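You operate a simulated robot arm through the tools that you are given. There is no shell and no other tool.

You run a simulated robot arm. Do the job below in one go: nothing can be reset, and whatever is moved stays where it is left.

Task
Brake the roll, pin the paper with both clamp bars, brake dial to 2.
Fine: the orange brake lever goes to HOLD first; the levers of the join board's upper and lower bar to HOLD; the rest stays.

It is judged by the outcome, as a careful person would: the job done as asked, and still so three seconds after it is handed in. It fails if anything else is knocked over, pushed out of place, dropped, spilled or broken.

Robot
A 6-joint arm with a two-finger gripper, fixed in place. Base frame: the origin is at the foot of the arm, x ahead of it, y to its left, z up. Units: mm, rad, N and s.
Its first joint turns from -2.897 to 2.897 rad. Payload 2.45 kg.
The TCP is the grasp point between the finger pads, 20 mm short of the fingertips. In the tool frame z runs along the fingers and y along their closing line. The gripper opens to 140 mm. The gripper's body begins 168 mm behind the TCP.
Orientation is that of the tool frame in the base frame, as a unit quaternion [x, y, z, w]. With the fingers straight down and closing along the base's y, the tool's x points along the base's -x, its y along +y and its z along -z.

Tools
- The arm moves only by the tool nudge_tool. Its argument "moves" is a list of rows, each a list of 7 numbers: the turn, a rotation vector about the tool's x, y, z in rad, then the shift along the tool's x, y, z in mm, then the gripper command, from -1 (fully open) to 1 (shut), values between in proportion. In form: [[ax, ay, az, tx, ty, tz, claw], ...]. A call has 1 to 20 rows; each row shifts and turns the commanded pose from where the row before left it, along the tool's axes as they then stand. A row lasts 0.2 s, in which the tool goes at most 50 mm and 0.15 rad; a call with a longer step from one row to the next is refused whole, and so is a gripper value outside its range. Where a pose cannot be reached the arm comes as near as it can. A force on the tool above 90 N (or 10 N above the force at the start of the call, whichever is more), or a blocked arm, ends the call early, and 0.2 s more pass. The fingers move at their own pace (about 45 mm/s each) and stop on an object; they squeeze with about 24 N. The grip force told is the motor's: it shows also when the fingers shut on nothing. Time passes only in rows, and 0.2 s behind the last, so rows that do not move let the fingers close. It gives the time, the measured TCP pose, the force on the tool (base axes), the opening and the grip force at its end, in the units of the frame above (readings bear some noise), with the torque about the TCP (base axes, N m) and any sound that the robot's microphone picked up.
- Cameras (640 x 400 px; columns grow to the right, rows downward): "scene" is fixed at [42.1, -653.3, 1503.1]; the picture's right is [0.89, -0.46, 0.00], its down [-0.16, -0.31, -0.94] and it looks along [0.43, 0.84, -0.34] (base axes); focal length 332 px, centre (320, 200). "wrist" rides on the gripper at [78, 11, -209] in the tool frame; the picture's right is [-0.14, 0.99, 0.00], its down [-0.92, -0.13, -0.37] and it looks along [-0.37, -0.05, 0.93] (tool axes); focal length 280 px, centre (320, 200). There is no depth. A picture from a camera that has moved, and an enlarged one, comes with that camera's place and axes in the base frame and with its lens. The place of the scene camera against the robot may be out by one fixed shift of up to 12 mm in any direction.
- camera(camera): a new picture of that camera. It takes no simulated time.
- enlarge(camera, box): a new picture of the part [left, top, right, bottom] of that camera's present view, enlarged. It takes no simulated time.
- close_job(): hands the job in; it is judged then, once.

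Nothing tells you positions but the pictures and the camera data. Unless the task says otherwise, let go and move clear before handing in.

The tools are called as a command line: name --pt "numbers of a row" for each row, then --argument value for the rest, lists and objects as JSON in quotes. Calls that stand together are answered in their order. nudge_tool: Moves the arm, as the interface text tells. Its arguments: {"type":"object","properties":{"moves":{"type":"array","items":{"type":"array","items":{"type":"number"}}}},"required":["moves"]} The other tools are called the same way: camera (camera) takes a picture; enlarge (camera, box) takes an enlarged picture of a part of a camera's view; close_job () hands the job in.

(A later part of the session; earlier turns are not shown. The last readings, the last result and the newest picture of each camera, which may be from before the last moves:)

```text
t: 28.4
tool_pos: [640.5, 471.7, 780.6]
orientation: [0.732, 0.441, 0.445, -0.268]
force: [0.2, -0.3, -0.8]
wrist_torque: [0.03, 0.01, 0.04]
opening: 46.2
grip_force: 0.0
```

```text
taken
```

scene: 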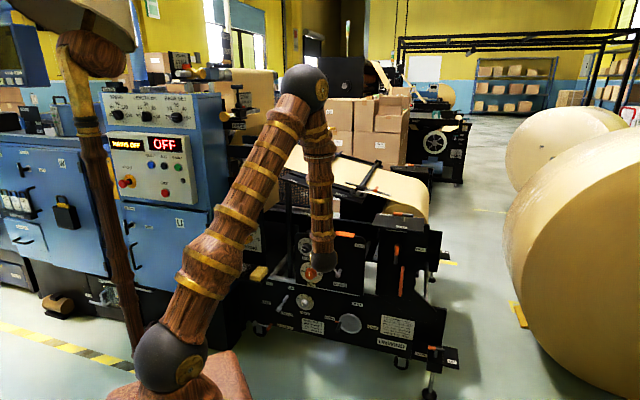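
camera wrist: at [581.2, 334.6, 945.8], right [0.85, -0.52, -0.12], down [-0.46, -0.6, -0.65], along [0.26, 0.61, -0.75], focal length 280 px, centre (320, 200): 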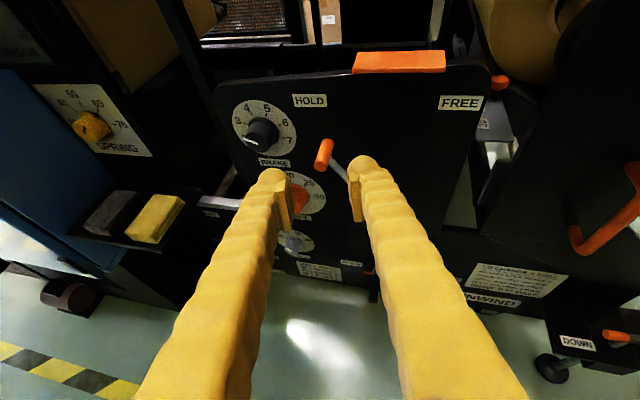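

The brake lever points to HOLD. For the remaining work I need the other wrist branch, so I'll first rise into free space and start unwinding the roll.

nudge_tool --pt "0 0 0 38 0 -19.7 0.34" --pt "0 0 0 38 0 -19.7 0.34" --pt "0 0 0 38 0 -19.7 0.34" --pt "0 0 0 38 0 -19.7 0.34" --pt "0 0 0 38 0 -19.7 0.34" --pt "0 0 0 38 0 -19.7 0.34" --pt "0 0 0 38 0 -19.7 0.34" --pt "0 0 -0.15 0 0 0 0.34" --pt "0 0 -0.15 0 0 0 0.34" --pt "0 0 -0.15 0 0 0 0.34" --pt "0 0 -0.15 0 0 0 0.34" --pt "0 0 -0.15 0 0 0 0.34" --pt "0 0 -0.15 0 0 0 0.34" --pt "0 0 -0.15 0 0 0 0.34" --pt "0 0 -0.15 0 0 0 0.34" --pt "0 0 -0.15 0 0 0 0.34" --pt "0 0 -0.15 0 0 0 0.34"

camera --camera "scene"

enlarge --camera "scene" --box '[285, 210, 415, 300]'

```text
t: 32.0
tool_pos: [641.4, 472.9, 1080.1]
orientation: [0.233, 0.822, 0.508, 0.108]
force: [-0.4, 0.4, -0.4]
wrist_torque: [-0.04, 0.01, 0.0]
opening: 46.3
grip_force: 0.1
```

```text
taken
```

scene: 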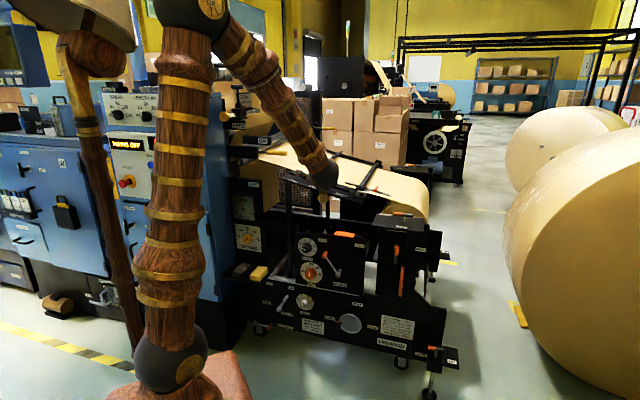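

```text
4.44 times, centred on (350, 255) of scene
camera zoom: at [42.1, -653.3, 1503.1], right [0.89, -0.46, 0.0], down [-0.16, -0.31, -0.94], along [0.43, 0.84, -0.34], focal length 1474 px, centre (187, -44)
```

zoom: 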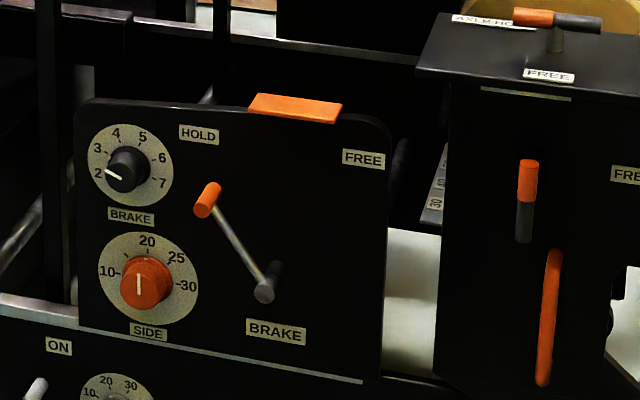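

enlarge --camera "scene" --box '[320, 240, 360, 280]'

camera --camera "wrist"

```text
10.00 times, centred on (340, 260) of scene
camera zoom: at [42.1, -653.3, 1503.1], right [0.89, -0.46, 0.0], down [-0.16, -0.31, -0.94], along [0.43, 0.84, -0.34], focal length 3317 px, centre (120, -400)
```

zoom: 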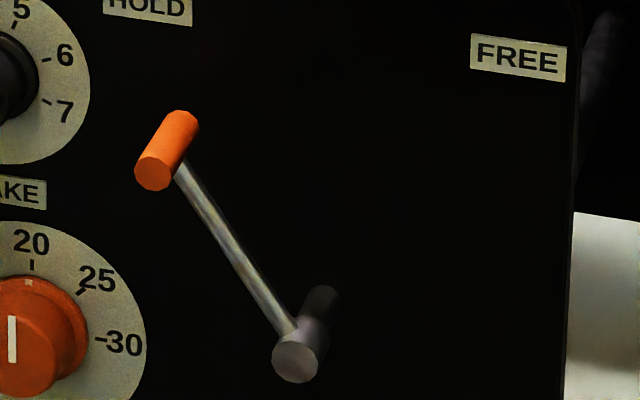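

```text
taken
camera wrist: at [488.7, 350.3, 1191.6], right [0.39, 0.3, 0.87], down [0.61, -0.79, 0.0], along [0.69, 0.53, -0.49], focal length 280 px, centre (320, 200)
```

wrist: 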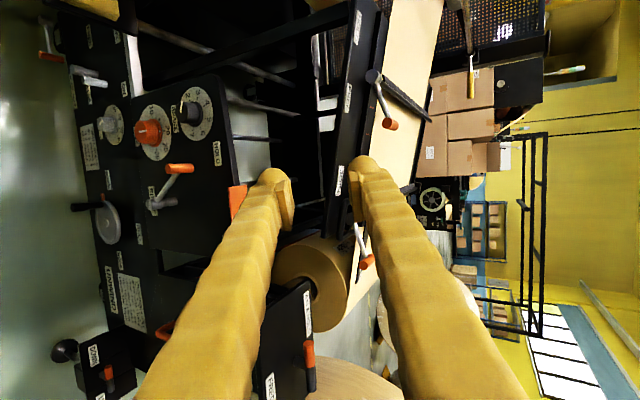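

The brake lever is confirmed at HOLD: the handle sits symmetric to FREE, −34° against +34°. Now I'll unwind to tool-down so I can re-enter with the other wrist configuration.

nudge_tool --pt "0.1496 -0.0099 0 0 0 0 0.34" --pt "0.1496 -0.0099 0 0 0 0 0.34" --pt "0.1496 -0.0099 0 0 0 0 0.34" --pt "0.1496 -0.0099 0 0 0 0 0.34" --pt "0.1496 -0.0099 0 0 0 0 0.34" --pt "0.1496 -0.0099 0 0 0 0 0.34" --pt "0.1496 -0.0099 0 0 0 0 0.34" --pt "0.043 -0.003 0 0 0 0 0.34" --pt "0 0 -0.15 0 0 0 0.34" --pt "0 0 -0.15 0 0 0 0.34" --pt "0 0 -0.15 0 0 0 0.34" --pt "0 0 -0.15 0 0 0 0.34" --pt "0 0 -0.15 0 0 0 0.34" --pt "0 0 -0.15 0 0 0 0.34" --pt "0 0 -0.15 0 0 0 0.34" --pt "0 0 -0.15 0 0 0 0.34" --pt "0 0 -0.074 0 0 0 0.34"

```text
t: 35.6
tool_pos: [640.7, 472.5, 1081.4]
orientation: [-0.353, 0.935, 0.003, 0.0]
force: [-0.6, -1.0, 0.4]
wrist_torque: [-0.02, 0.02, -0.01]
opening: 46.5
grip_force: 0.0
```

nudge_tool --pt "0 0 -0.063 0 0 0 0.34" --pt "0 0 0 15 29.7 0 0.34" --pt "0 0 0 15 29.7 0 0.34" --pt "0 0 0 15 29.7 0 0.34" --pt "0 0 0 15 29.7 0 0.34"

camera --camera "wrist"

```text
t: 36.8
tool_pos: [515.3, 513.6, 1082.3]
orientation: [-0.381, 0.924, 0.002, -0.001]
force: [-0.1, 0.3, -0.7]
wrist_torque: [0.01, -0.01, -0.02]
opening: 46.0
grip_force: 0.0
```

```text
taken
camera wrist: at [451.4, 465.6, 1290.5], right [-0.6, 0.8, 0.0], down [0.74, 0.56, 0.37], along [0.29, 0.22, -0.93], focal length 280 px, centre (320, 200)
```

wrist: 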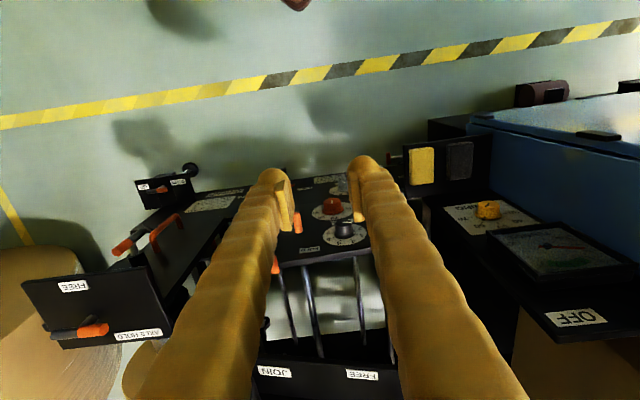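

The arm is now in-plane with the tool (u≈1, azimuth 45°). I'll pitch up through the straight-wrist point so the last joint ends up centred.

nudge_tool --pt "0 -0.15 0 0 0 0 0.34" --pt "0 -0.15 0 0 0 0 0.34" --pt "0 -0.15 0 0 0 0 0.34" --pt "0 -0.15 0 0 0 0 0.34" --pt "0 -0.15 0 0 0 0 0.34" --pt "0 -0.15 0 0 0 0 0.34" --pt "0 -0.15 0 0 0 0 0.34"

camera --camera "scene"

```text
t: 38.4
tool_pos: [515.3, 514.6, 1081.4]
orientation: [-0.329, 0.8, 0.192, 0.463]
force: [-0.4, -0.4, -0.1]
wrist_torque: [-0.02, 0.01, -0.03]
opening: 45.8
grip_force: 0.0
```

```text
taken
```

scene: 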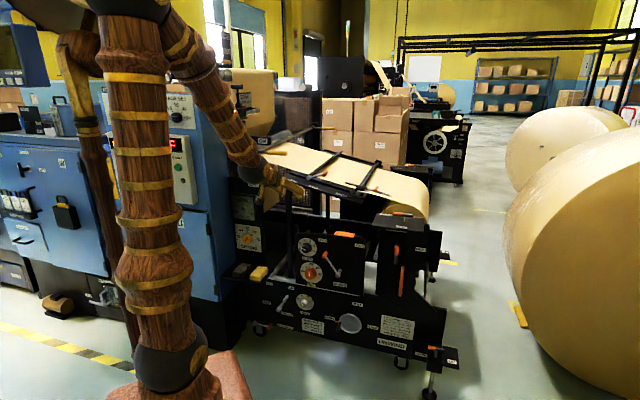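

nudge_tool --pt "0 0 0 -16.7 0 28.9 0.34" --pt "0 0 0 -16.7 0 28.9 0.34" --pt "0 0 0 -16.7 0 28.9 0.34" --pt "0 0 -0.15 0 0 0 0.34" --pt "0 0 -0.15 0 0 0 0.34" --pt "0 0 -0.15 0 0 0 0.34"

```text
t: 39.8
tool_pos: [585.0, 584.8, 1082.8]
orientation: [-0.499, 0.707, 0.084, 0.494]
force: [0.5, 0.2, 0.6]
wrist_torque: [-0.01, 0.01, -0.01]
opening: 46.3
grip_force: 0.0
```

This configuration is right, with no limit in either direction. Next I'll level the tool to horizontal and roll it +70°, so the fingers will sit above and below the upper bar's handle (near u=28, v=1079–1125, z≈1055).

nudge_tool --pt "0 0 0.15 0 0 0 0.34" --pt "0 0 0.15 0 0 0 0.34" --pt "0 0 0.15 0 0 0 0.34" --pt "0 -0.13 0 0 0 0 0.34" --pt "0 -0.13 0 0 0 0 0.34" --pt "0 -0.13 0 0 0 0 0.34" --pt "0 -0.13 0 0 0 0 0.34"

camera --camera "wrist"

camera --camera "scene"

```text
t: 41.4
tool_pos: [585.6, 585.6, 1082.3]
orientation: [-0.267, 0.654, 0.272, 0.653]
force: [0.2, -0.3, 0.7]
wrist_torque: [-0.03, 0.03, 0.04]
opening: 46.1
grip_force: 0.1
```

```text
taken
camera wrist: at [428.6, 444.8, 1003.9], right [-0.7, 0.7, 0.14], down [-0.17, -0.35, 0.92], along [0.7, 0.62, 0.37], focal length 280 px, centre (320, 200)
```

wrist: 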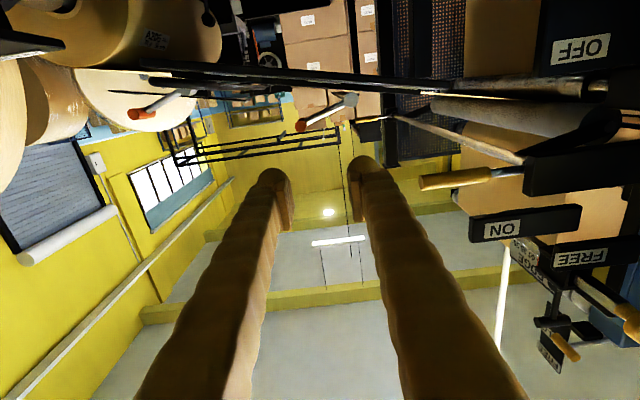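

```text
taken
```

scene: 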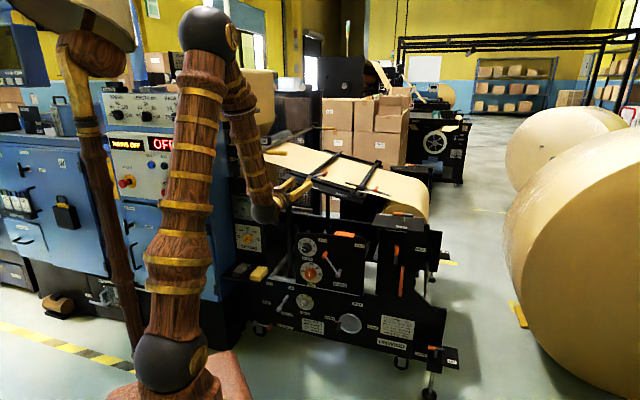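

enlarge --camera "wrist" --box '[270, 70, 390, 145]'

enlarge --camera "wrist" --box '[110, 60, 230, 135]'

enlarge --camera "scene" --box '[240, 140, 400, 240]'

```text
5.33 times, centred on (330, 108) of wrist
camera zoom: at [428.6, 444.8, 1003.9], right [-0.7, 0.7, 0.14], down [-0.17, -0.35, 0.92], along [0.7, 0.62, 0.37], focal length 1495 px, centre (267, 693)
```

zoom: 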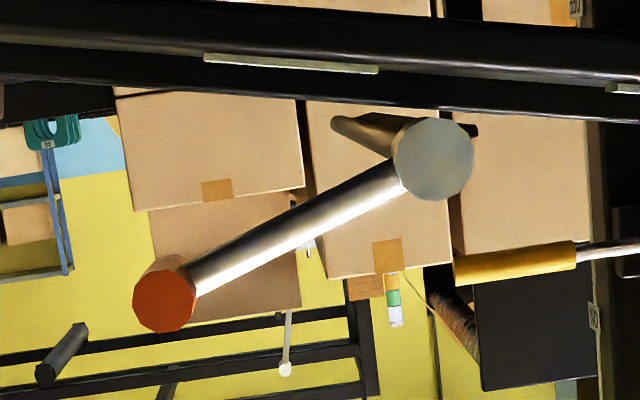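

```text
5.33 times, centred on (170, 98) of wrist
camera zoom: at [428.6, 444.8, 1003.9], right [-0.7, 0.7, 0.14], down [-0.17, -0.35, 0.92], along [0.7, 0.62, 0.37], focal length 1495 px, centre (1120, 747)
```

zoom: 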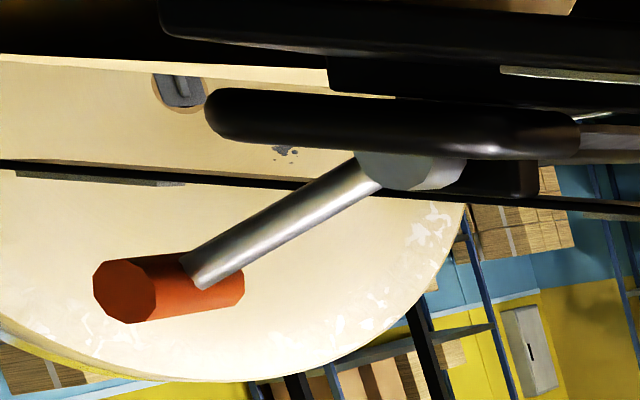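

```text
4.00 times, centred on (320, 190) of scene
camera zoom: at [42.1, -653.3, 1503.1], right [0.89, -0.46, 0.0], down [-0.16, -0.31, -0.94], along [0.43, 0.84, -0.34], focal length 1327 px, centre (320, 240)
```

zoom: 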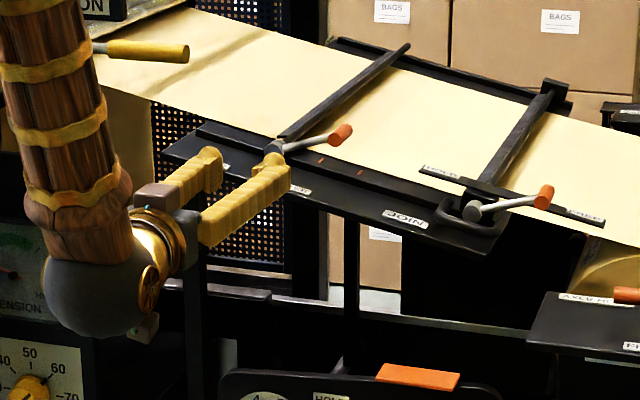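

I have a consistent fix: the upper handle front is at (u 28.5, z 1054, v 1079) and its pivot at (−58, 1028). I'll roll by +72° and move in front of the handle.

nudge_tool --pt "0 0 0.139 0 0 0 0.46" --pt "0 0 0.139 0 0 0 0.46" --pt "0 0 0.139 0 0 0 0.46" --pt "0 0 0.139 0 0 0 0.46" --pt "0 0 0.139 0 0 0 0.46" --pt "0 0 0.139 0 0 0 0.46" --pt "0 0 0.139 0 0 0 0.46" --pt "0 0 0.139 0 0 0 0.46" --pt "0 0 0.138 0 0 0 0.46" --pt "0 0 0 -4.6 -8.85 42.5 0.46" --pt "0 0 0 -4.6 -8.85 42.5 0.46" --pt "0 0 0 -4.6 -8.85 42.5 0.46" --pt "0 0 0 -4.6 -8.85 42.5 0.46"

camera --camera "wrist"

enlarge --camera "scene" --box '[240, 140, 400, 240]'

```text
t: 44.2
tool_pos: [725.8, 683.2, 1053.6]
orientation: [0.166, 0.688, 0.601, 0.37]
force: [0.2, 0.2, 0.7]
wrist_torque: [-0.05, 0.01, -0.02]
opening: 37.6
grip_force: 0.0
```

```text
taken
camera wrist: at [522.2, 591.3, 1039.5], right [-0.12, 0.13, 0.98], down [0.38, -0.91, 0.17], along [0.92, 0.4, 0.06], focal length 280 px, centre (320, 200)
```

wrist: 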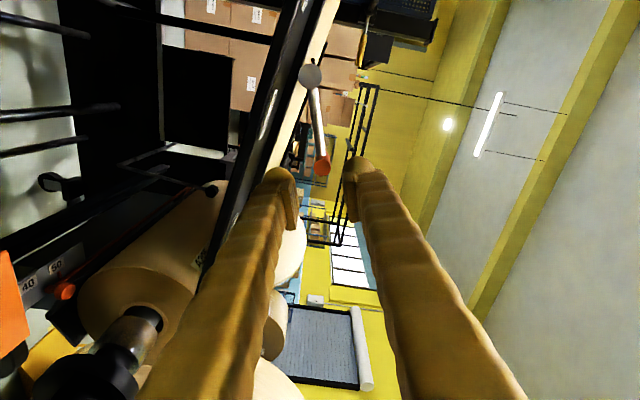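

```text
4.00 times, centred on (320, 190) of scene
camera zoom: at [42.1, -653.3, 1503.1], right [0.89, -0.46, 0.0], down [-0.16, -0.31, -0.94], along [0.43, 0.84, -0.34], focal length 1327 px, centre (320, 240)
```

zoom: 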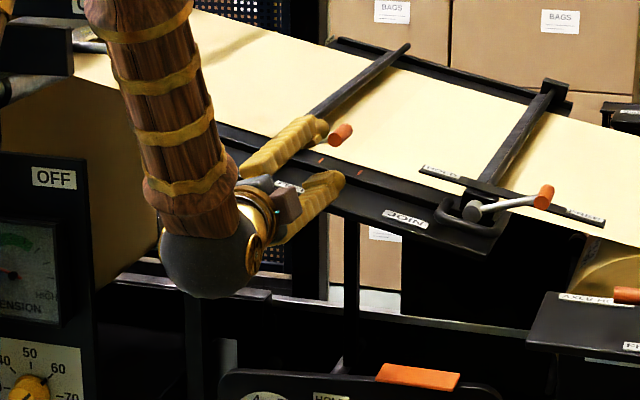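

The handle is centred between the upper and lower fingers. I'll advance 100 mm to straddle it.

nudge_tool --pt "0 0 0 1 0.8 25 0.46" --pt "0 0 0 0 0 25 0.46" --pt "0 0 0 0 0 25 0.46" --pt "0 0 0 0 0 25 0.46"

camera --camera "wrist"

enlarge --camera "scene" --box '[240, 140, 400, 240]'

```text
t: 45.2
tool_pos: [794.5, 756.5, 1054.5]
orientation: [0.165, 0.689, 0.601, 0.371]
force: [-0.9, 0.3, 0.3]
wrist_torque: [0.01, -0.01, -0.02]
opening: 38.0
grip_force: 0.0
```

```text
taken
camera wrist: at [591.1, 664.5, 1040.1], right [-0.12, 0.13, 0.98], down [0.38, -0.91, 0.17], along [0.92, 0.4, 0.06], focal length 280 px, centre (320, 200)
```

wrist: 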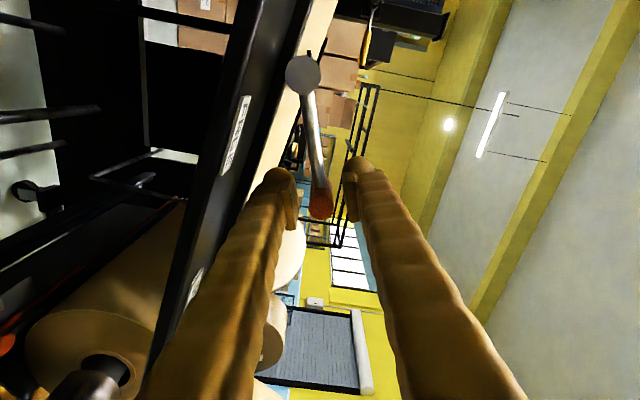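

```text
4.00 times, centred on (320, 190) of scene
camera zoom: at [42.1, -653.3, 1503.1], right [0.89, -0.46, 0.0], down [-0.16, -0.31, -0.94], along [0.43, 0.84, -0.34], focal length 1327 px, centre (320, 240)
```

zoom: 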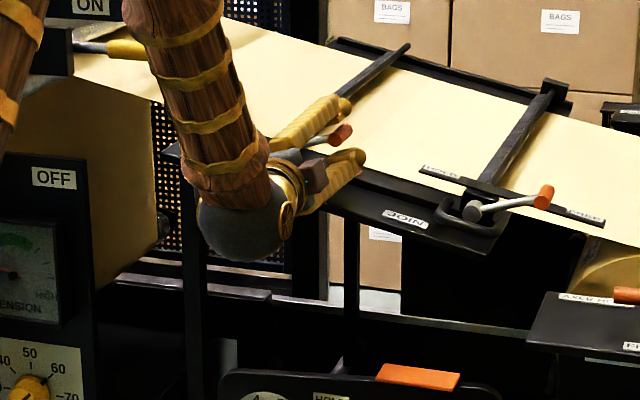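

The handle is well seated between the fingers. I'll rotate about the pivot (R≈89 mm), carrying it up and over, for the first 34°.

nudge_tool --pt "0 0 -0.1 0 8.9 0 0.46" --pt "0 0 -0.1 0 8.9 0 0.46" --pt "0 0 -0.1 0 8.9 0 0.46" --pt "0 0 -0.1 0 8.9 0 0.46" --pt "0 0 -0.1 0 8.9 0 0.46" --pt "0 0 -0.1 0 8.9 0 0.46"

camera --camera "wrist"

enlarge --camera "scene" --box '[240, 140, 400, 240]'

```text
t: 46.6
tool_pos: [775.8, 774.8, 1098.0]
orientation: [-0.045, 0.706, 0.465, 0.532]
force: [0.5, -0.2, -0.6]
wrist_torque: [-0.03, 0.0, -0.02]
opening: 38.2
grip_force: 0.2
```

```text
taken
camera wrist: at [588.0, 667.5, 1043.4], right [-0.5, 0.5, 0.71], down [0.21, -0.73, 0.65], along [0.84, 0.47, 0.26], focal length 280 px, centre (320, 200)
```

wrist: 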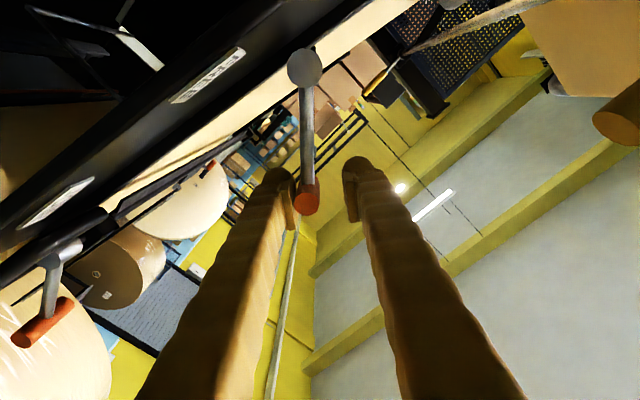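

```text
4.00 times, centred on (320, 190) of scene
camera zoom: at [42.1, -653.3, 1503.1], right [0.89, -0.46, 0.0], down [-0.16, -0.31, -0.94], along [0.43, 0.84, -0.34], focal length 1327 px, centre (320, 240)
```

zoom: 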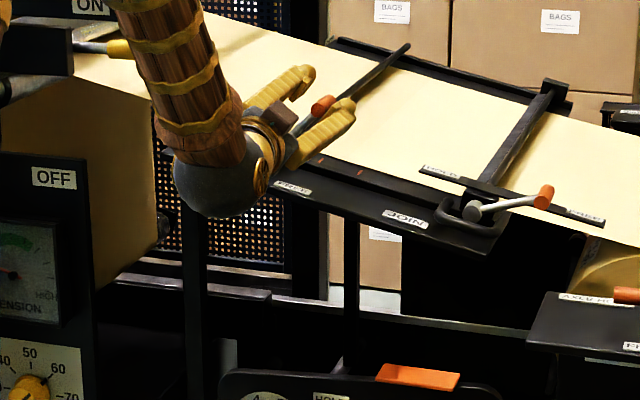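

It tracks well, with the handle riding on the lower finger. Next 34°, with a small inward correction.

nudge_tool --pt "0 0 -0.1 0.8 8.9 0 0.46" --pt "0 0 -0.1 0.8 8.9 0 0.46" --pt "0 0 -0.1 0.8 8.9 0 0.46" --pt "0 0 -0.1 0.8 8.9 0 0.46" --pt "0 0 -0.1 0.8 8.9 0 0.46" --pt "0 0 -0.1 0.8 8.9 0 0.46"

camera --camera "wrist"

enlarge --camera "scene" --box '[240, 140, 400, 240]'

```text
t: 48.0
tool_pos: [739.8, 812.0, 1115.0]
orientation: [-0.252, 0.661, 0.286, 0.646]
force: [-0.7, 1.3, 0.2]
wrist_torque: [-0.04, -0.06, 0.0]
opening: 38.0
grip_force: 0.0
```

```text
taken
camera wrist: at [581.4, 674.9, 1038.0], right [-0.69, 0.7, 0.19], down [-0.14, -0.38, 0.91], along [0.71, 0.61, 0.36], focal length 280 px, centre (320, 200)
```

wrist: 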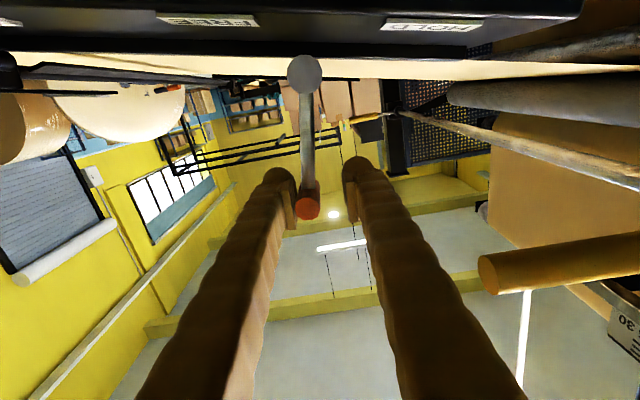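

```text
4.00 times, centred on (320, 190) of scene
camera zoom: at [42.1, -653.3, 1503.1], right [0.89, -0.46, 0.0], down [-0.16, -0.31, -0.94], along [0.43, 0.84, -0.34], focal length 1327 px, centre (320, 240)
```

zoom: 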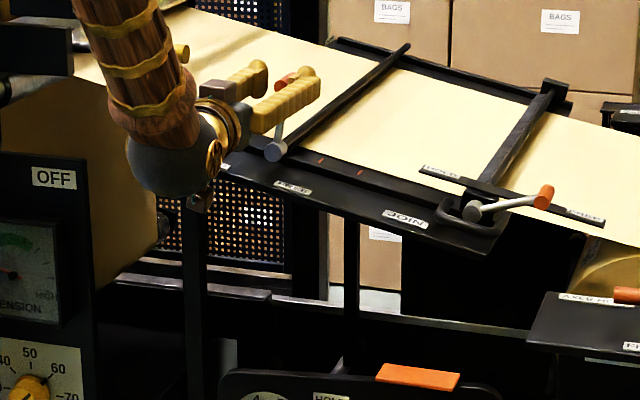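

The lever is near vertical and the path ahead clears the yellow wooden handle (tip near u=−147, z=1167). I'll continue 29° more.

nudge_tool --pt "0 0 -0.1 0.3 8.9 0 0.46" --pt "0 0 -0.1 0.3 8.9 0 0.46" --pt "0 0 -0.1 0.3 8.9 0 0.46" --pt "0 0 -0.1 0.3 8.9 0 0.46" --pt "0 0 -0.1 0.3 8.9 0 0.46"

camera --camera "wrist"

enlarge --camera "scene" --box '[240, 140, 400, 240]'

```text
t: 49.2
tool_pos: [710.2, 842.0, 1108.7]
orientation: [-0.408, 0.577, 0.119, 0.697]
force: [39.7, -45.9, 7.5]
wrist_torque: [0.11, 0.53, 1.22]
opening: 101.5
grip_force: 24.1
```

```text
taken
camera wrist: at [579.5, 677.5, 1033.3], right [-0.67, 0.68, -0.3], down [-0.46, -0.06, 0.89], along [0.58, 0.73, 0.35], focal length 280 px, centre (320, 200)
```

wrist: 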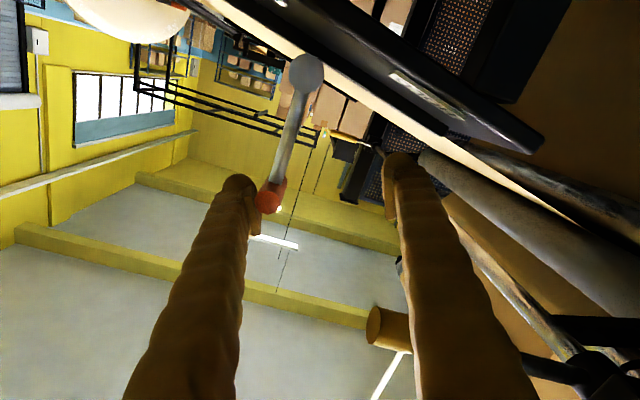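

```text
4.00 times, centred on (320, 190) of scene
camera zoom: at [42.1, -653.3, 1503.1], right [0.89, -0.46, 0.0], down [-0.16, -0.31, -0.94], along [0.43, 0.84, -0.34], focal length 1327 px, centre (320, 240)
```

zoom: 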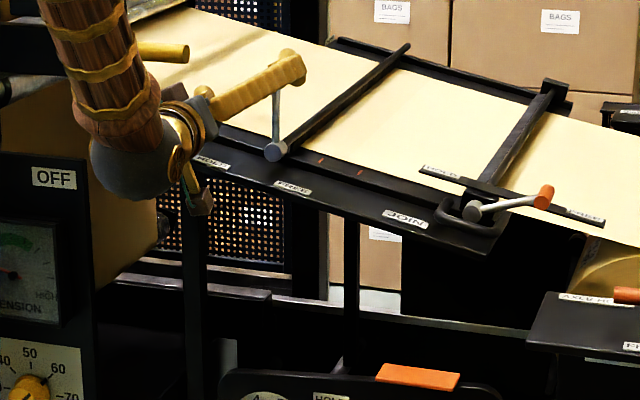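

The lever stopped following at about vertical: the finger was pushed open against a 60 N load, so it resists more than the finger motor can give. I'll back off first and look closely.

nudge_tool --pt "0 0 0 0 -10 0 0.46" --pt "0 0 0 0 -10 0 0.46" --pt "0 0 0 0 -10 0 0.46"

camera --camera "wrist"

enlarge --camera "scene" --box '[275, 140, 355, 190]'

```text
t: 50.0
tool_pos: [726.7, 825.1, 1120.5]
orientation: [-0.409, 0.578, 0.12, 0.696]
force: [4.1, -9.2, 5.1]
wrist_torque: [-0.14, 0.01, -0.07]
opening: 44.4
grip_force: 4.7
```

```text
taken
camera wrist: at [596.0, 660.5, 1045.2], right [-0.67, 0.67, -0.3], down [-0.46, -0.06, 0.89], along [0.58, 0.74, 0.35], focal length 280 px, centre (320, 200)
```

wrist: 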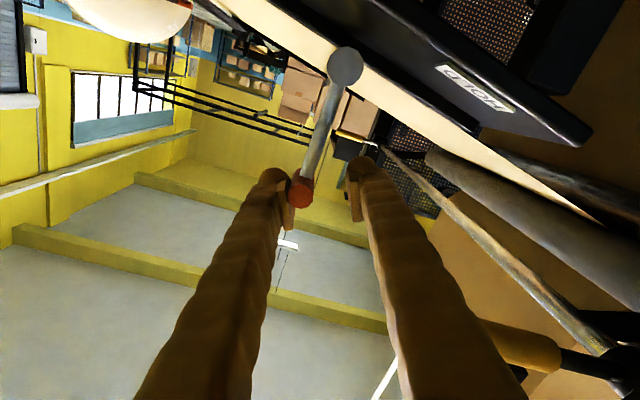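

```text
8.00 times, centred on (315, 165) of scene
camera zoom: at [42.1, -653.3, 1503.1], right [0.89, -0.46, 0.0], down [-0.16, -0.31, -0.94], along [0.43, 0.84, -0.34], focal length 2653 px, centre (360, 480)
```

zoom: 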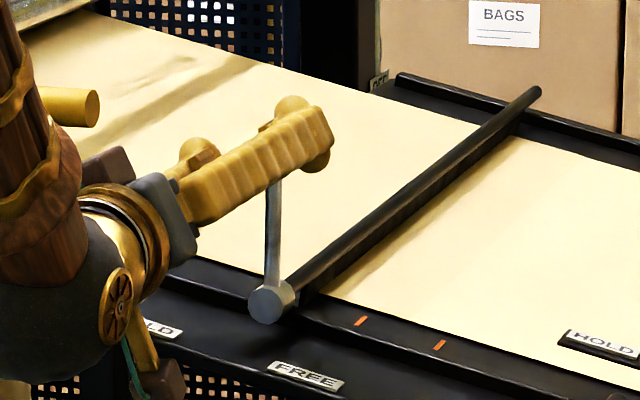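

enlarge --camera "scene" --box '[300, 148, 350, 180]'

enlarge --camera "wrist" --box '[270, 20, 430, 120]'

enlarge --camera "scene" --box '[345, 155, 405, 200]'

```text
12.50 times, centred on (325, 164) of scene
camera zoom: at [42.1, -653.3, 1503.1], right [0.89, -0.46, 0.0], down [-0.16, -0.31, -0.94], along [0.43, 0.84, -0.34], focal length 4146 px, centre (258, 650)
```

zoom: 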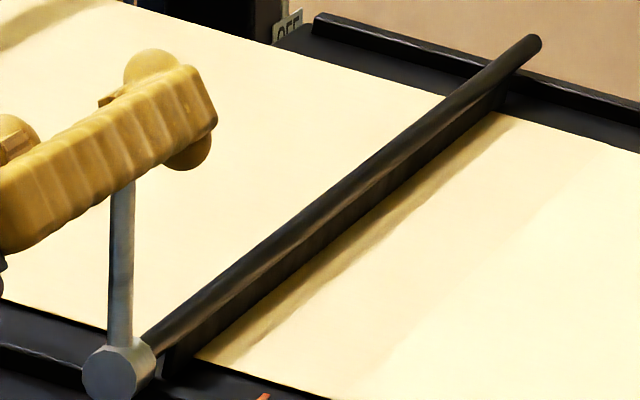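

```text
4.00 times, centred on (350, 70) of wrist
camera zoom: at [596.0, 660.5, 1045.2], right [-0.67, 0.67, -0.3], down [-0.46, -0.06, 0.89], along [0.58, 0.74, 0.35], focal length 1122 px, centre (200, 720)
```

zoom: 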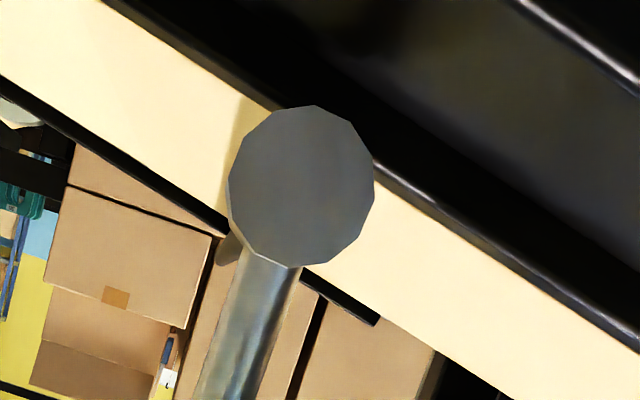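

```text
8.89 times, centred on (375, 178) of scene
camera zoom: at [42.1, -653.3, 1503.1], right [0.89, -0.46, 0.0], down [-0.16, -0.31, -0.94], along [0.43, 0.84, -0.34], focal length 2948 px, centre (-169, 400)
```

zoom: 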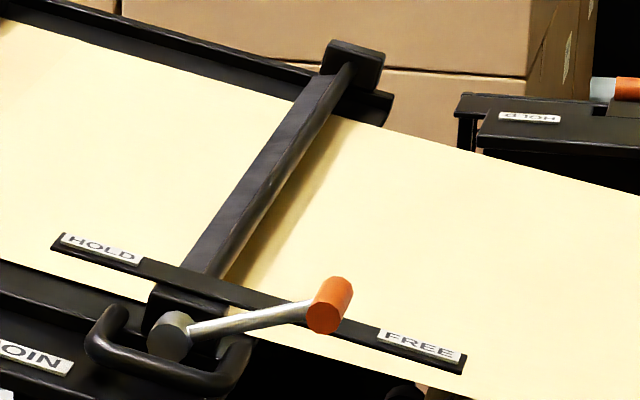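

The bar's blade has turned down onto the paper and the lever went 70°, from 17° to 87°. That is the same travel as the brake lever, so this is its HOLD stop. I'll ease off the handle and retreat to verify it.

nudge_tool --pt "0 0 0 0 -6 0 0.46" --pt "0 0 0 0 -4 0 0.46" --pt "0 0 0 0 0 -25 0.46" --pt "0 0 0 0 0 -30 0.46" --pt "0 0 0 0 0 -40 0.46" --pt "0 0 0 0 0 -45 0.46"

camera --camera "wrist"

enlarge --camera "scene" --box '[275, 130, 405, 215]'

```text
t: 51.4
tool_pos: [636.6, 718.7, 1122.0]
orientation: [-0.408, 0.579, 0.118, 0.697]
force: [-0.3, -0.4, 1.2]
wrist_torque: [0.04, -0.01, -0.01]
opening: 37.7
grip_force: 0.1
```

```text
taken
camera wrist: at [504.6, 554.2, 1047.5], right [-0.67, 0.68, -0.3], down [-0.46, -0.06, 0.89], along [0.58, 0.73, 0.35], focal length 280 px, centre (320, 200)
```

wrist: 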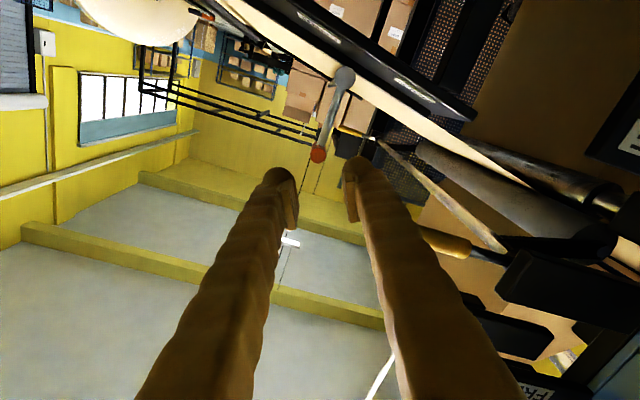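

```text
4.71 times, centred on (340, 172) of scene
camera zoom: at [42.1, -653.3, 1503.1], right [0.89, -0.46, 0.0], down [-0.16, -0.31, -0.94], along [0.43, 0.84, -0.34], focal length 1561 px, centre (226, 329)
```

zoom: 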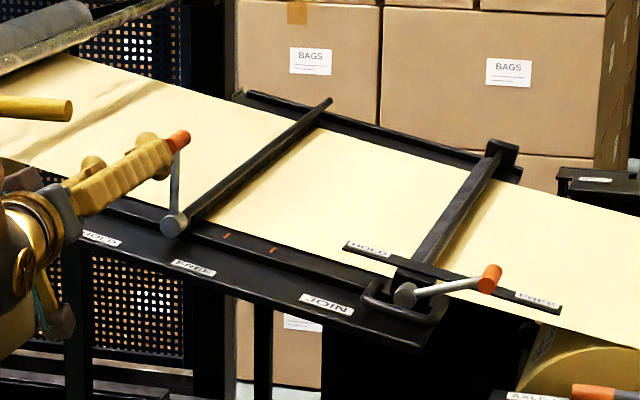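

The upper bar is done: the lever stays at HOLD with the blade pressing the paper. For the lower lever (handle front at u≈288, v≈1080, z≈998) I'll roll back and move right, staying in front of everything.

nudge_tool --pt "0 0 0.1434 0 0 0 0.46" --pt "0 0 0.1434 0 0 0 0.46" --pt "0 0 0.1434 0 0 0 0.46" --pt "0 0 0.1434 0 0 0 0.46" --pt "0 0 0.1434 0 0 0 0.46" --pt "0 0 0.1434 0 0 0 0.46" --pt "0 0 0.1434 0 0 0 0.46" --pt "0 0 0.1434 0 0 0 0.46" --pt "0 0 0.1434 0 0 0 0.46" --pt "0 0 0.1434 0 0 0 0.46" --pt "0 0 0.1434 0 0 0 0.46" --pt "0 0 0.1434 0 0 0 0.46" --pt "0 0 0 -36.8 -27.4 0 0.46" --pt "0 0 0 -36.8 -27.4 0 0.46" --pt "0 0 0 -36.8 -27.4 0 0.46" --pt "0 0 0 -36.8 -27.4 0 0.46" --pt "0 0 0 -36.8 -27.4 0 0.46" --pt "0 0 0 -36.8 -27.4 0 0.46" --pt "0 0 0 -36.8 -27.4 0 0.46" --pt "0 0 0 -36.8 -27.4 0 0.46"

camera --camera "wrist"

camera --camera "scene"

```text
t: 55.6
tool_pos: [879.9, 473.1, 1003.7]
orientation: [0.172, 0.687, 0.605, 0.365]
force: [-0.7, -0.3, 0.3]
wrist_torque: [0.02, 0.0, -0.01]
opening: 37.6
grip_force: 0.0
```

```text
taken
camera wrist: at [676.6, 380.3, 991.9], right [-0.11, 0.11, 0.99], down [0.39, -0.91, 0.15], along [0.92, 0.4, 0.06], focal length 280 px, centre (320, 200)
```

wrist: 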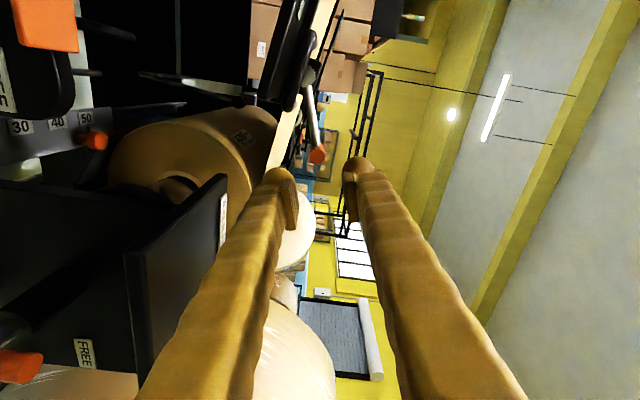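

```text
taken
```

scene: 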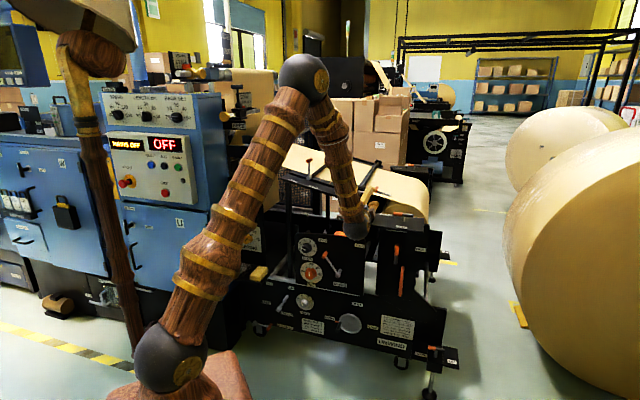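

enlarge --camera "wrist" --box '[270, 60, 370, 180]'

enlarge --camera "scene" --box '[300, 150, 420, 250]'

```text
3.33 times, centred on (320, 120) of wrist
camera zoom: at [676.6, 380.3, 991.9], right [-0.11, 0.11, 0.99], down [0.39, -0.91, 0.15], along [0.92, 0.4, 0.06], focal length 935 px, centre (320, 467)
```

zoom: 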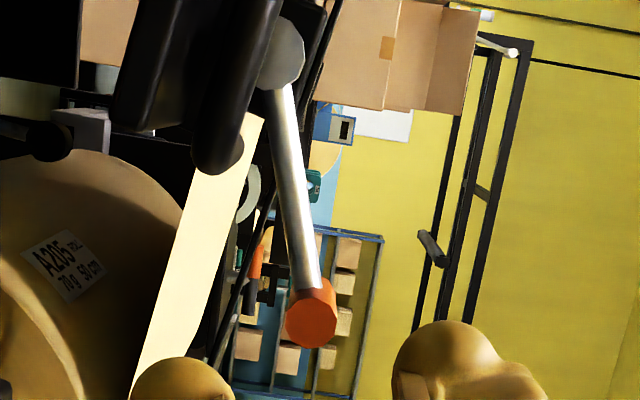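

```text
4.00 times, centred on (360, 200) of scene
camera zoom: at [42.1, -653.3, 1503.1], right [0.89, -0.46, 0.0], down [-0.16, -0.31, -0.94], along [0.43, 0.84, -0.34], focal length 1327 px, centre (160, 200)
```

zoom: 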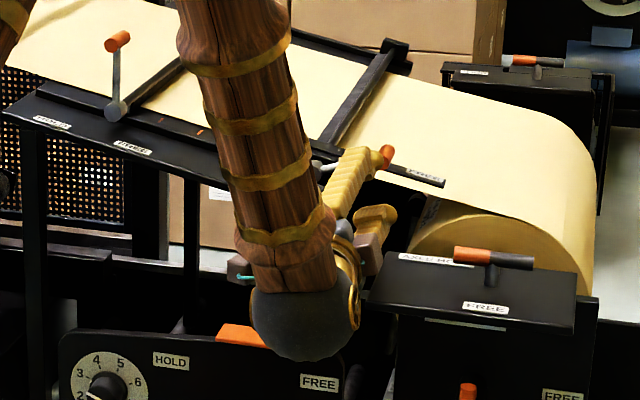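

The lower handle front is at (u 285, z 999) and its pivot near (199, 974). I'll tilt the tool 12° for clearance over the axle table, then advance to straddle the handle.

nudge_tool --pt "0.1 0.031 0 0 0 0 0.46" --pt "0.1 0.031 0 0 0 0 0.46" --pt "0 0 0 -1 4.8 27.4 0.46" --pt "0 0 0 -1 4.8 27.4 0.46"

camera --camera "wrist"

enlarge --camera "scene" --box '[300, 150, 420, 250]'

```text
t: 56.6
tool_pos: [921.2, 513.2, 1001.5]
orientation: [0.188, 0.754, 0.539, 0.325]
force: [-0.4, -0.1, 0.0]
wrist_torque: [0.01, -0.03, 0.02]
opening: 37.6
grip_force: 0.0
```

```text
taken
camera wrist: at [718.3, 422.8, 1032.1], right [0.04, 0.26, 0.97], down [0.41, -0.88, 0.22], along [0.91, 0.39, -0.14], focal length 280 px, centre (320, 200)
```

wrist: 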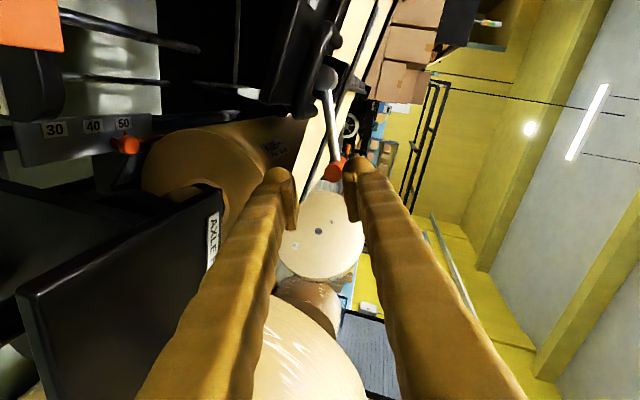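

```text
4.00 times, centred on (360, 200) of scene
camera zoom: at [42.1, -653.3, 1503.1], right [0.89, -0.46, 0.0], down [-0.16, -0.31, -0.94], along [0.43, 0.84, -0.34], focal length 1327 px, centre (160, 200)
```

zoom: 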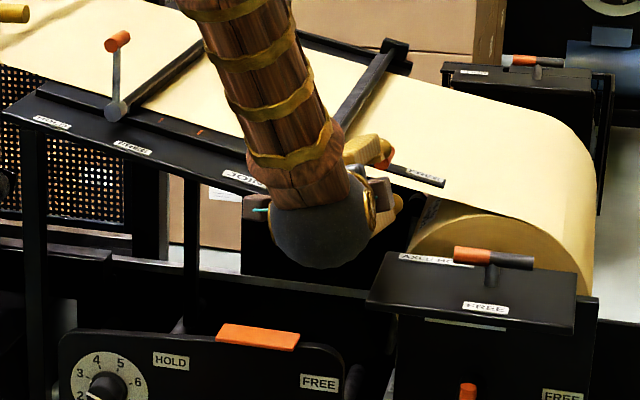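

nudge_tool --pt "0 0 0 -0.4 3.8 20.2 0.46" --pt "0 0 0 -0.4 3.8 20.2 0.46" --pt "0 0 0 -0.4 3.8 20.2 0.46" --pt "0 0 0 -0.4 3.8 20.2 0.46"

camera --camera "wrist"

enlarge --camera "scene" --box '[300, 150, 420, 250]'

```text
t: 57.6
tool_pos: [976.8, 573.2, 997.0]
orientation: [0.189, 0.754, 0.54, 0.324]
force: [0.2, -0.1, 0.1]
wrist_torque: [-0.02, 0.03, 0.03]
opening: 37.9
grip_force: 0.0
```

```text
taken
camera wrist: at [773.5, 482.6, 1028.2], right [0.04, 0.26, 0.97], down [0.41, -0.88, 0.22], along [0.91, 0.39, -0.14], focal length 280 px, centre (320, 200)
```

wrist: 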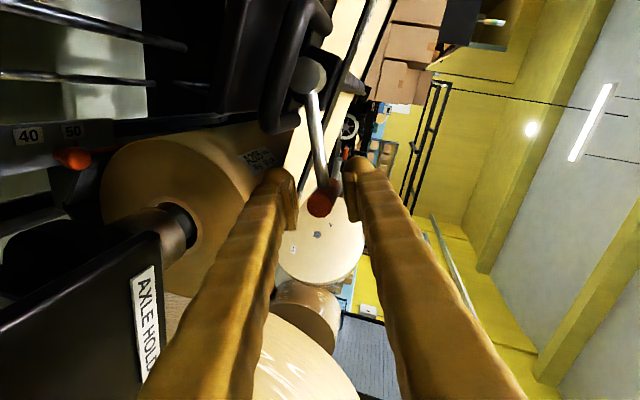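

```text
4.00 times, centred on (360, 200) of scene
camera zoom: at [42.1, -653.3, 1503.1], right [0.89, -0.46, 0.0], down [-0.16, -0.31, -0.94], along [0.43, 0.84, -0.34], focal length 1327 px, centre (160, 200)
```

zoom: 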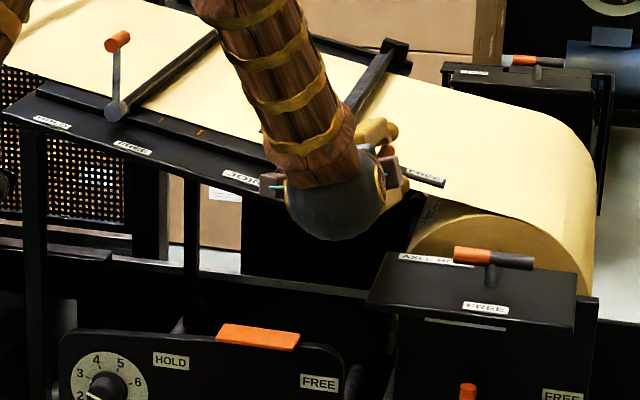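

The handle is between the fingers with no contact force. I'll carry it around its pivot, first 34°.

nudge_tool --pt "0.0061 -0.0199 -0.0978 0.1 8.7 -1.79 0.46" --pt "0.0061 -0.0199 -0.0978 0.1 8.7 -1.79 0.46" --pt "0.0061 -0.0199 -0.0978 0.1 8.7 -1.79 0.46" --pt "0.0061 -0.0199 -0.0978 0.1 8.7 -1.79 0.46" --pt "0.0061 -0.0199 -0.0978 0.1 8.7 -1.79 0.46" --pt "0.0061 -0.0199 -0.0978 0.1 8.7 -1.79 0.46"

camera --camera "wrist"

enlarge --camera "scene" --box '[300, 150, 420, 250]'

```text
t: 59.0
tool_pos: [955.3, 592.0, 1040.9]
orientation: [0.001, 0.766, 0.396, 0.506]
force: [0.3, -0.6, -0.8]
wrist_torque: [0.0, 0.0, -0.01]
opening: 37.8
grip_force: 0.6
```

```text
taken
camera wrist: at [749.7, 504.2, 1023.2], right [-0.33, 0.62, 0.71], down [0.21, -0.68, 0.7], along [0.92, 0.38, 0.09], focal length 280 px, centre (320, 200)
```

wrist: 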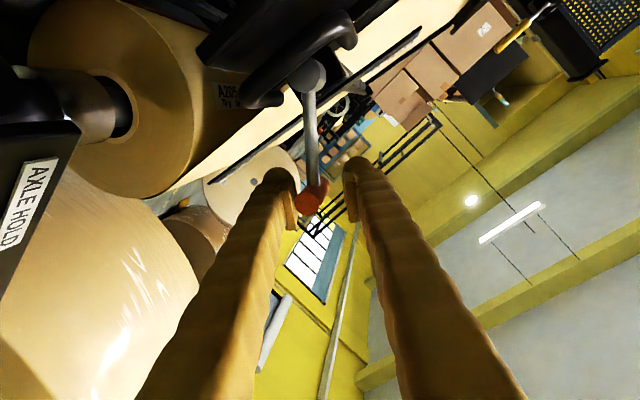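

```text
4.00 times, centred on (360, 200) of scene
camera zoom: at [42.1, -653.3, 1503.1], right [0.89, -0.46, 0.0], down [-0.16, -0.31, -0.94], along [0.43, 0.84, -0.34], focal length 1327 px, centre (160, 200)
```

zoom: 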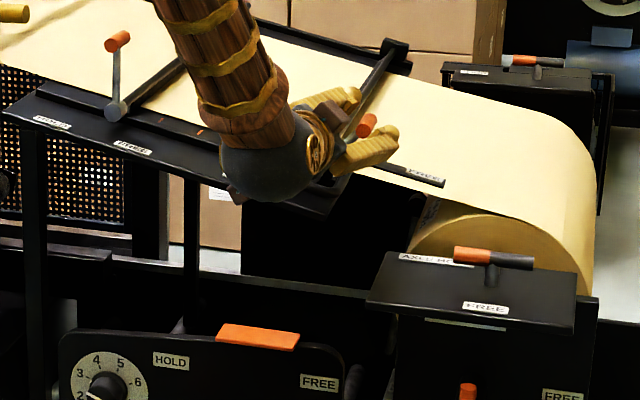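

It tracks well, so I'll continue 29° more.

nudge_tool --pt "0.0061 -0.0199 -0.0978 0.2 8.7 -1.5 0.46" --pt "0.0061 -0.0199 -0.0978 0.2 8.7 -1.5 0.46" --pt "0.0061 -0.0199 -0.0978 0.2 8.7 -1.5 0.46" --pt "0.0061 -0.0199 -0.0978 0.2 8.7 -1.5 0.46" --pt "0.0061 -0.0199 -0.0978 0.2 8.7 -1.5 0.46"

camera --camera "wrist"

enlarge --camera "scene" --box '[300, 150, 420, 250]'

```text
t: 60.2
tool_pos: [927.6, 621.9, 1061.5]
orientation: [-0.158, 0.723, 0.249, 0.624]
force: [0.5, 0.6, -0.6]
wrist_torque: [-0.03, -0.04, 0.01]
opening: 38.0
grip_force: 0.4
```

```text
taken
camera wrist: at [735.6, 519.8, 1005.6], right [-0.51, 0.81, 0.3], down [-0.08, -0.39, 0.92], along [0.86, 0.45, 0.26], focal length 280 px, centre (320, 200)
```

wrist: 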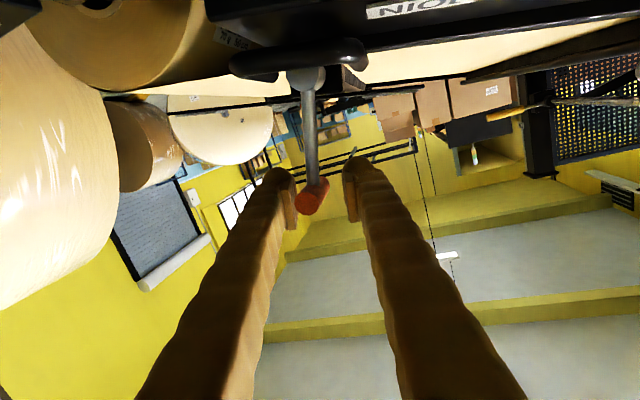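

```text
4.00 times, centred on (360, 200) of scene
camera zoom: at [42.1, -653.3, 1503.1], right [0.89, -0.46, 0.0], down [-0.16, -0.31, -0.94], along [0.43, 0.84, -0.34], focal length 1327 px, centre (160, 200)
```

zoom: 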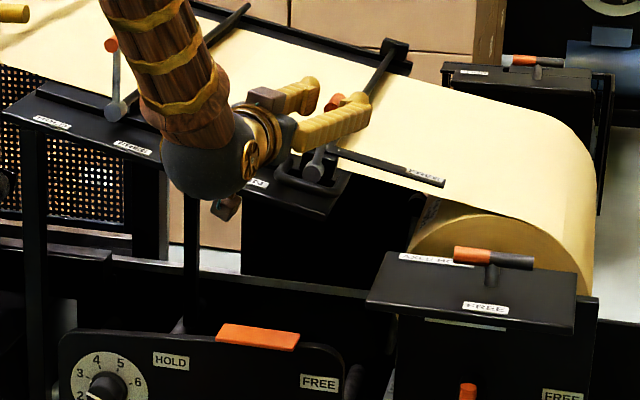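

nudge_tool --pt "0.0061 -0.0199 -0.0978 0.3 8.7 -1.5 0.46" --pt "0.0061 -0.0199 -0.0978 0.3 8.7 -1.5 0.46" --pt "0.003 -0.01 -0.0489 0.1 4.3 -0.7 0.46" --pt "0.003 -0.01 -0.0489 0.1 4.3 -0.7 0.46"

camera --camera "wrist"

enlarge --camera "scene" --box '[300, 150, 420, 250]'

```text
t: 61.2
tool_pos: [911.3, 638.6, 1062.3]
orientation: [-0.248, 0.676, 0.154, 0.677]
force: [6.2, -6.8, 0.5]
wrist_torque: [-0.03, 0.05, 0.24]
opening: 43.1
grip_force: 3.9
```

```text
taken
camera wrist: at [732.8, 524.6, 990.6], right [-0.54, 0.84, 0.01], down [-0.28, -0.19, 0.94], along [0.79, 0.51, 0.33], focal length 280 px, centre (320, 200)
```

wrist: 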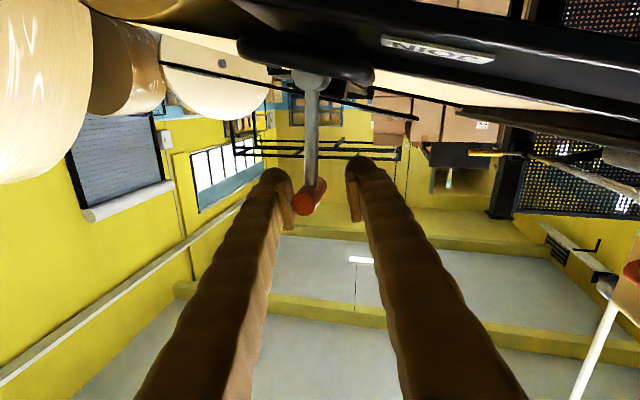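

```text
4.00 times, centred on (360, 200) of scene
camera zoom: at [42.1, -653.3, 1503.1], right [0.89, -0.46, 0.0], down [-0.16, -0.31, -0.94], along [0.43, 0.84, -0.34], focal length 1327 px, centre (160, 200)
```

zoom: 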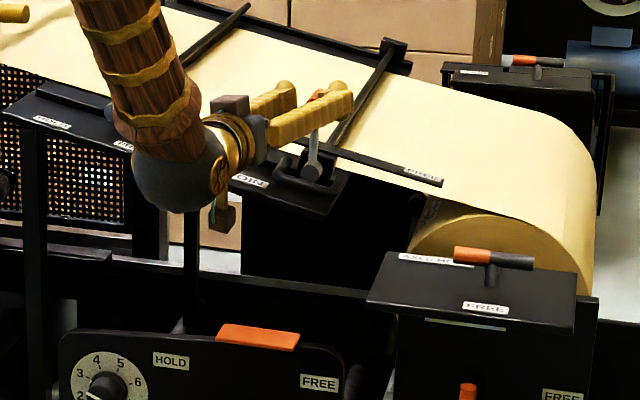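

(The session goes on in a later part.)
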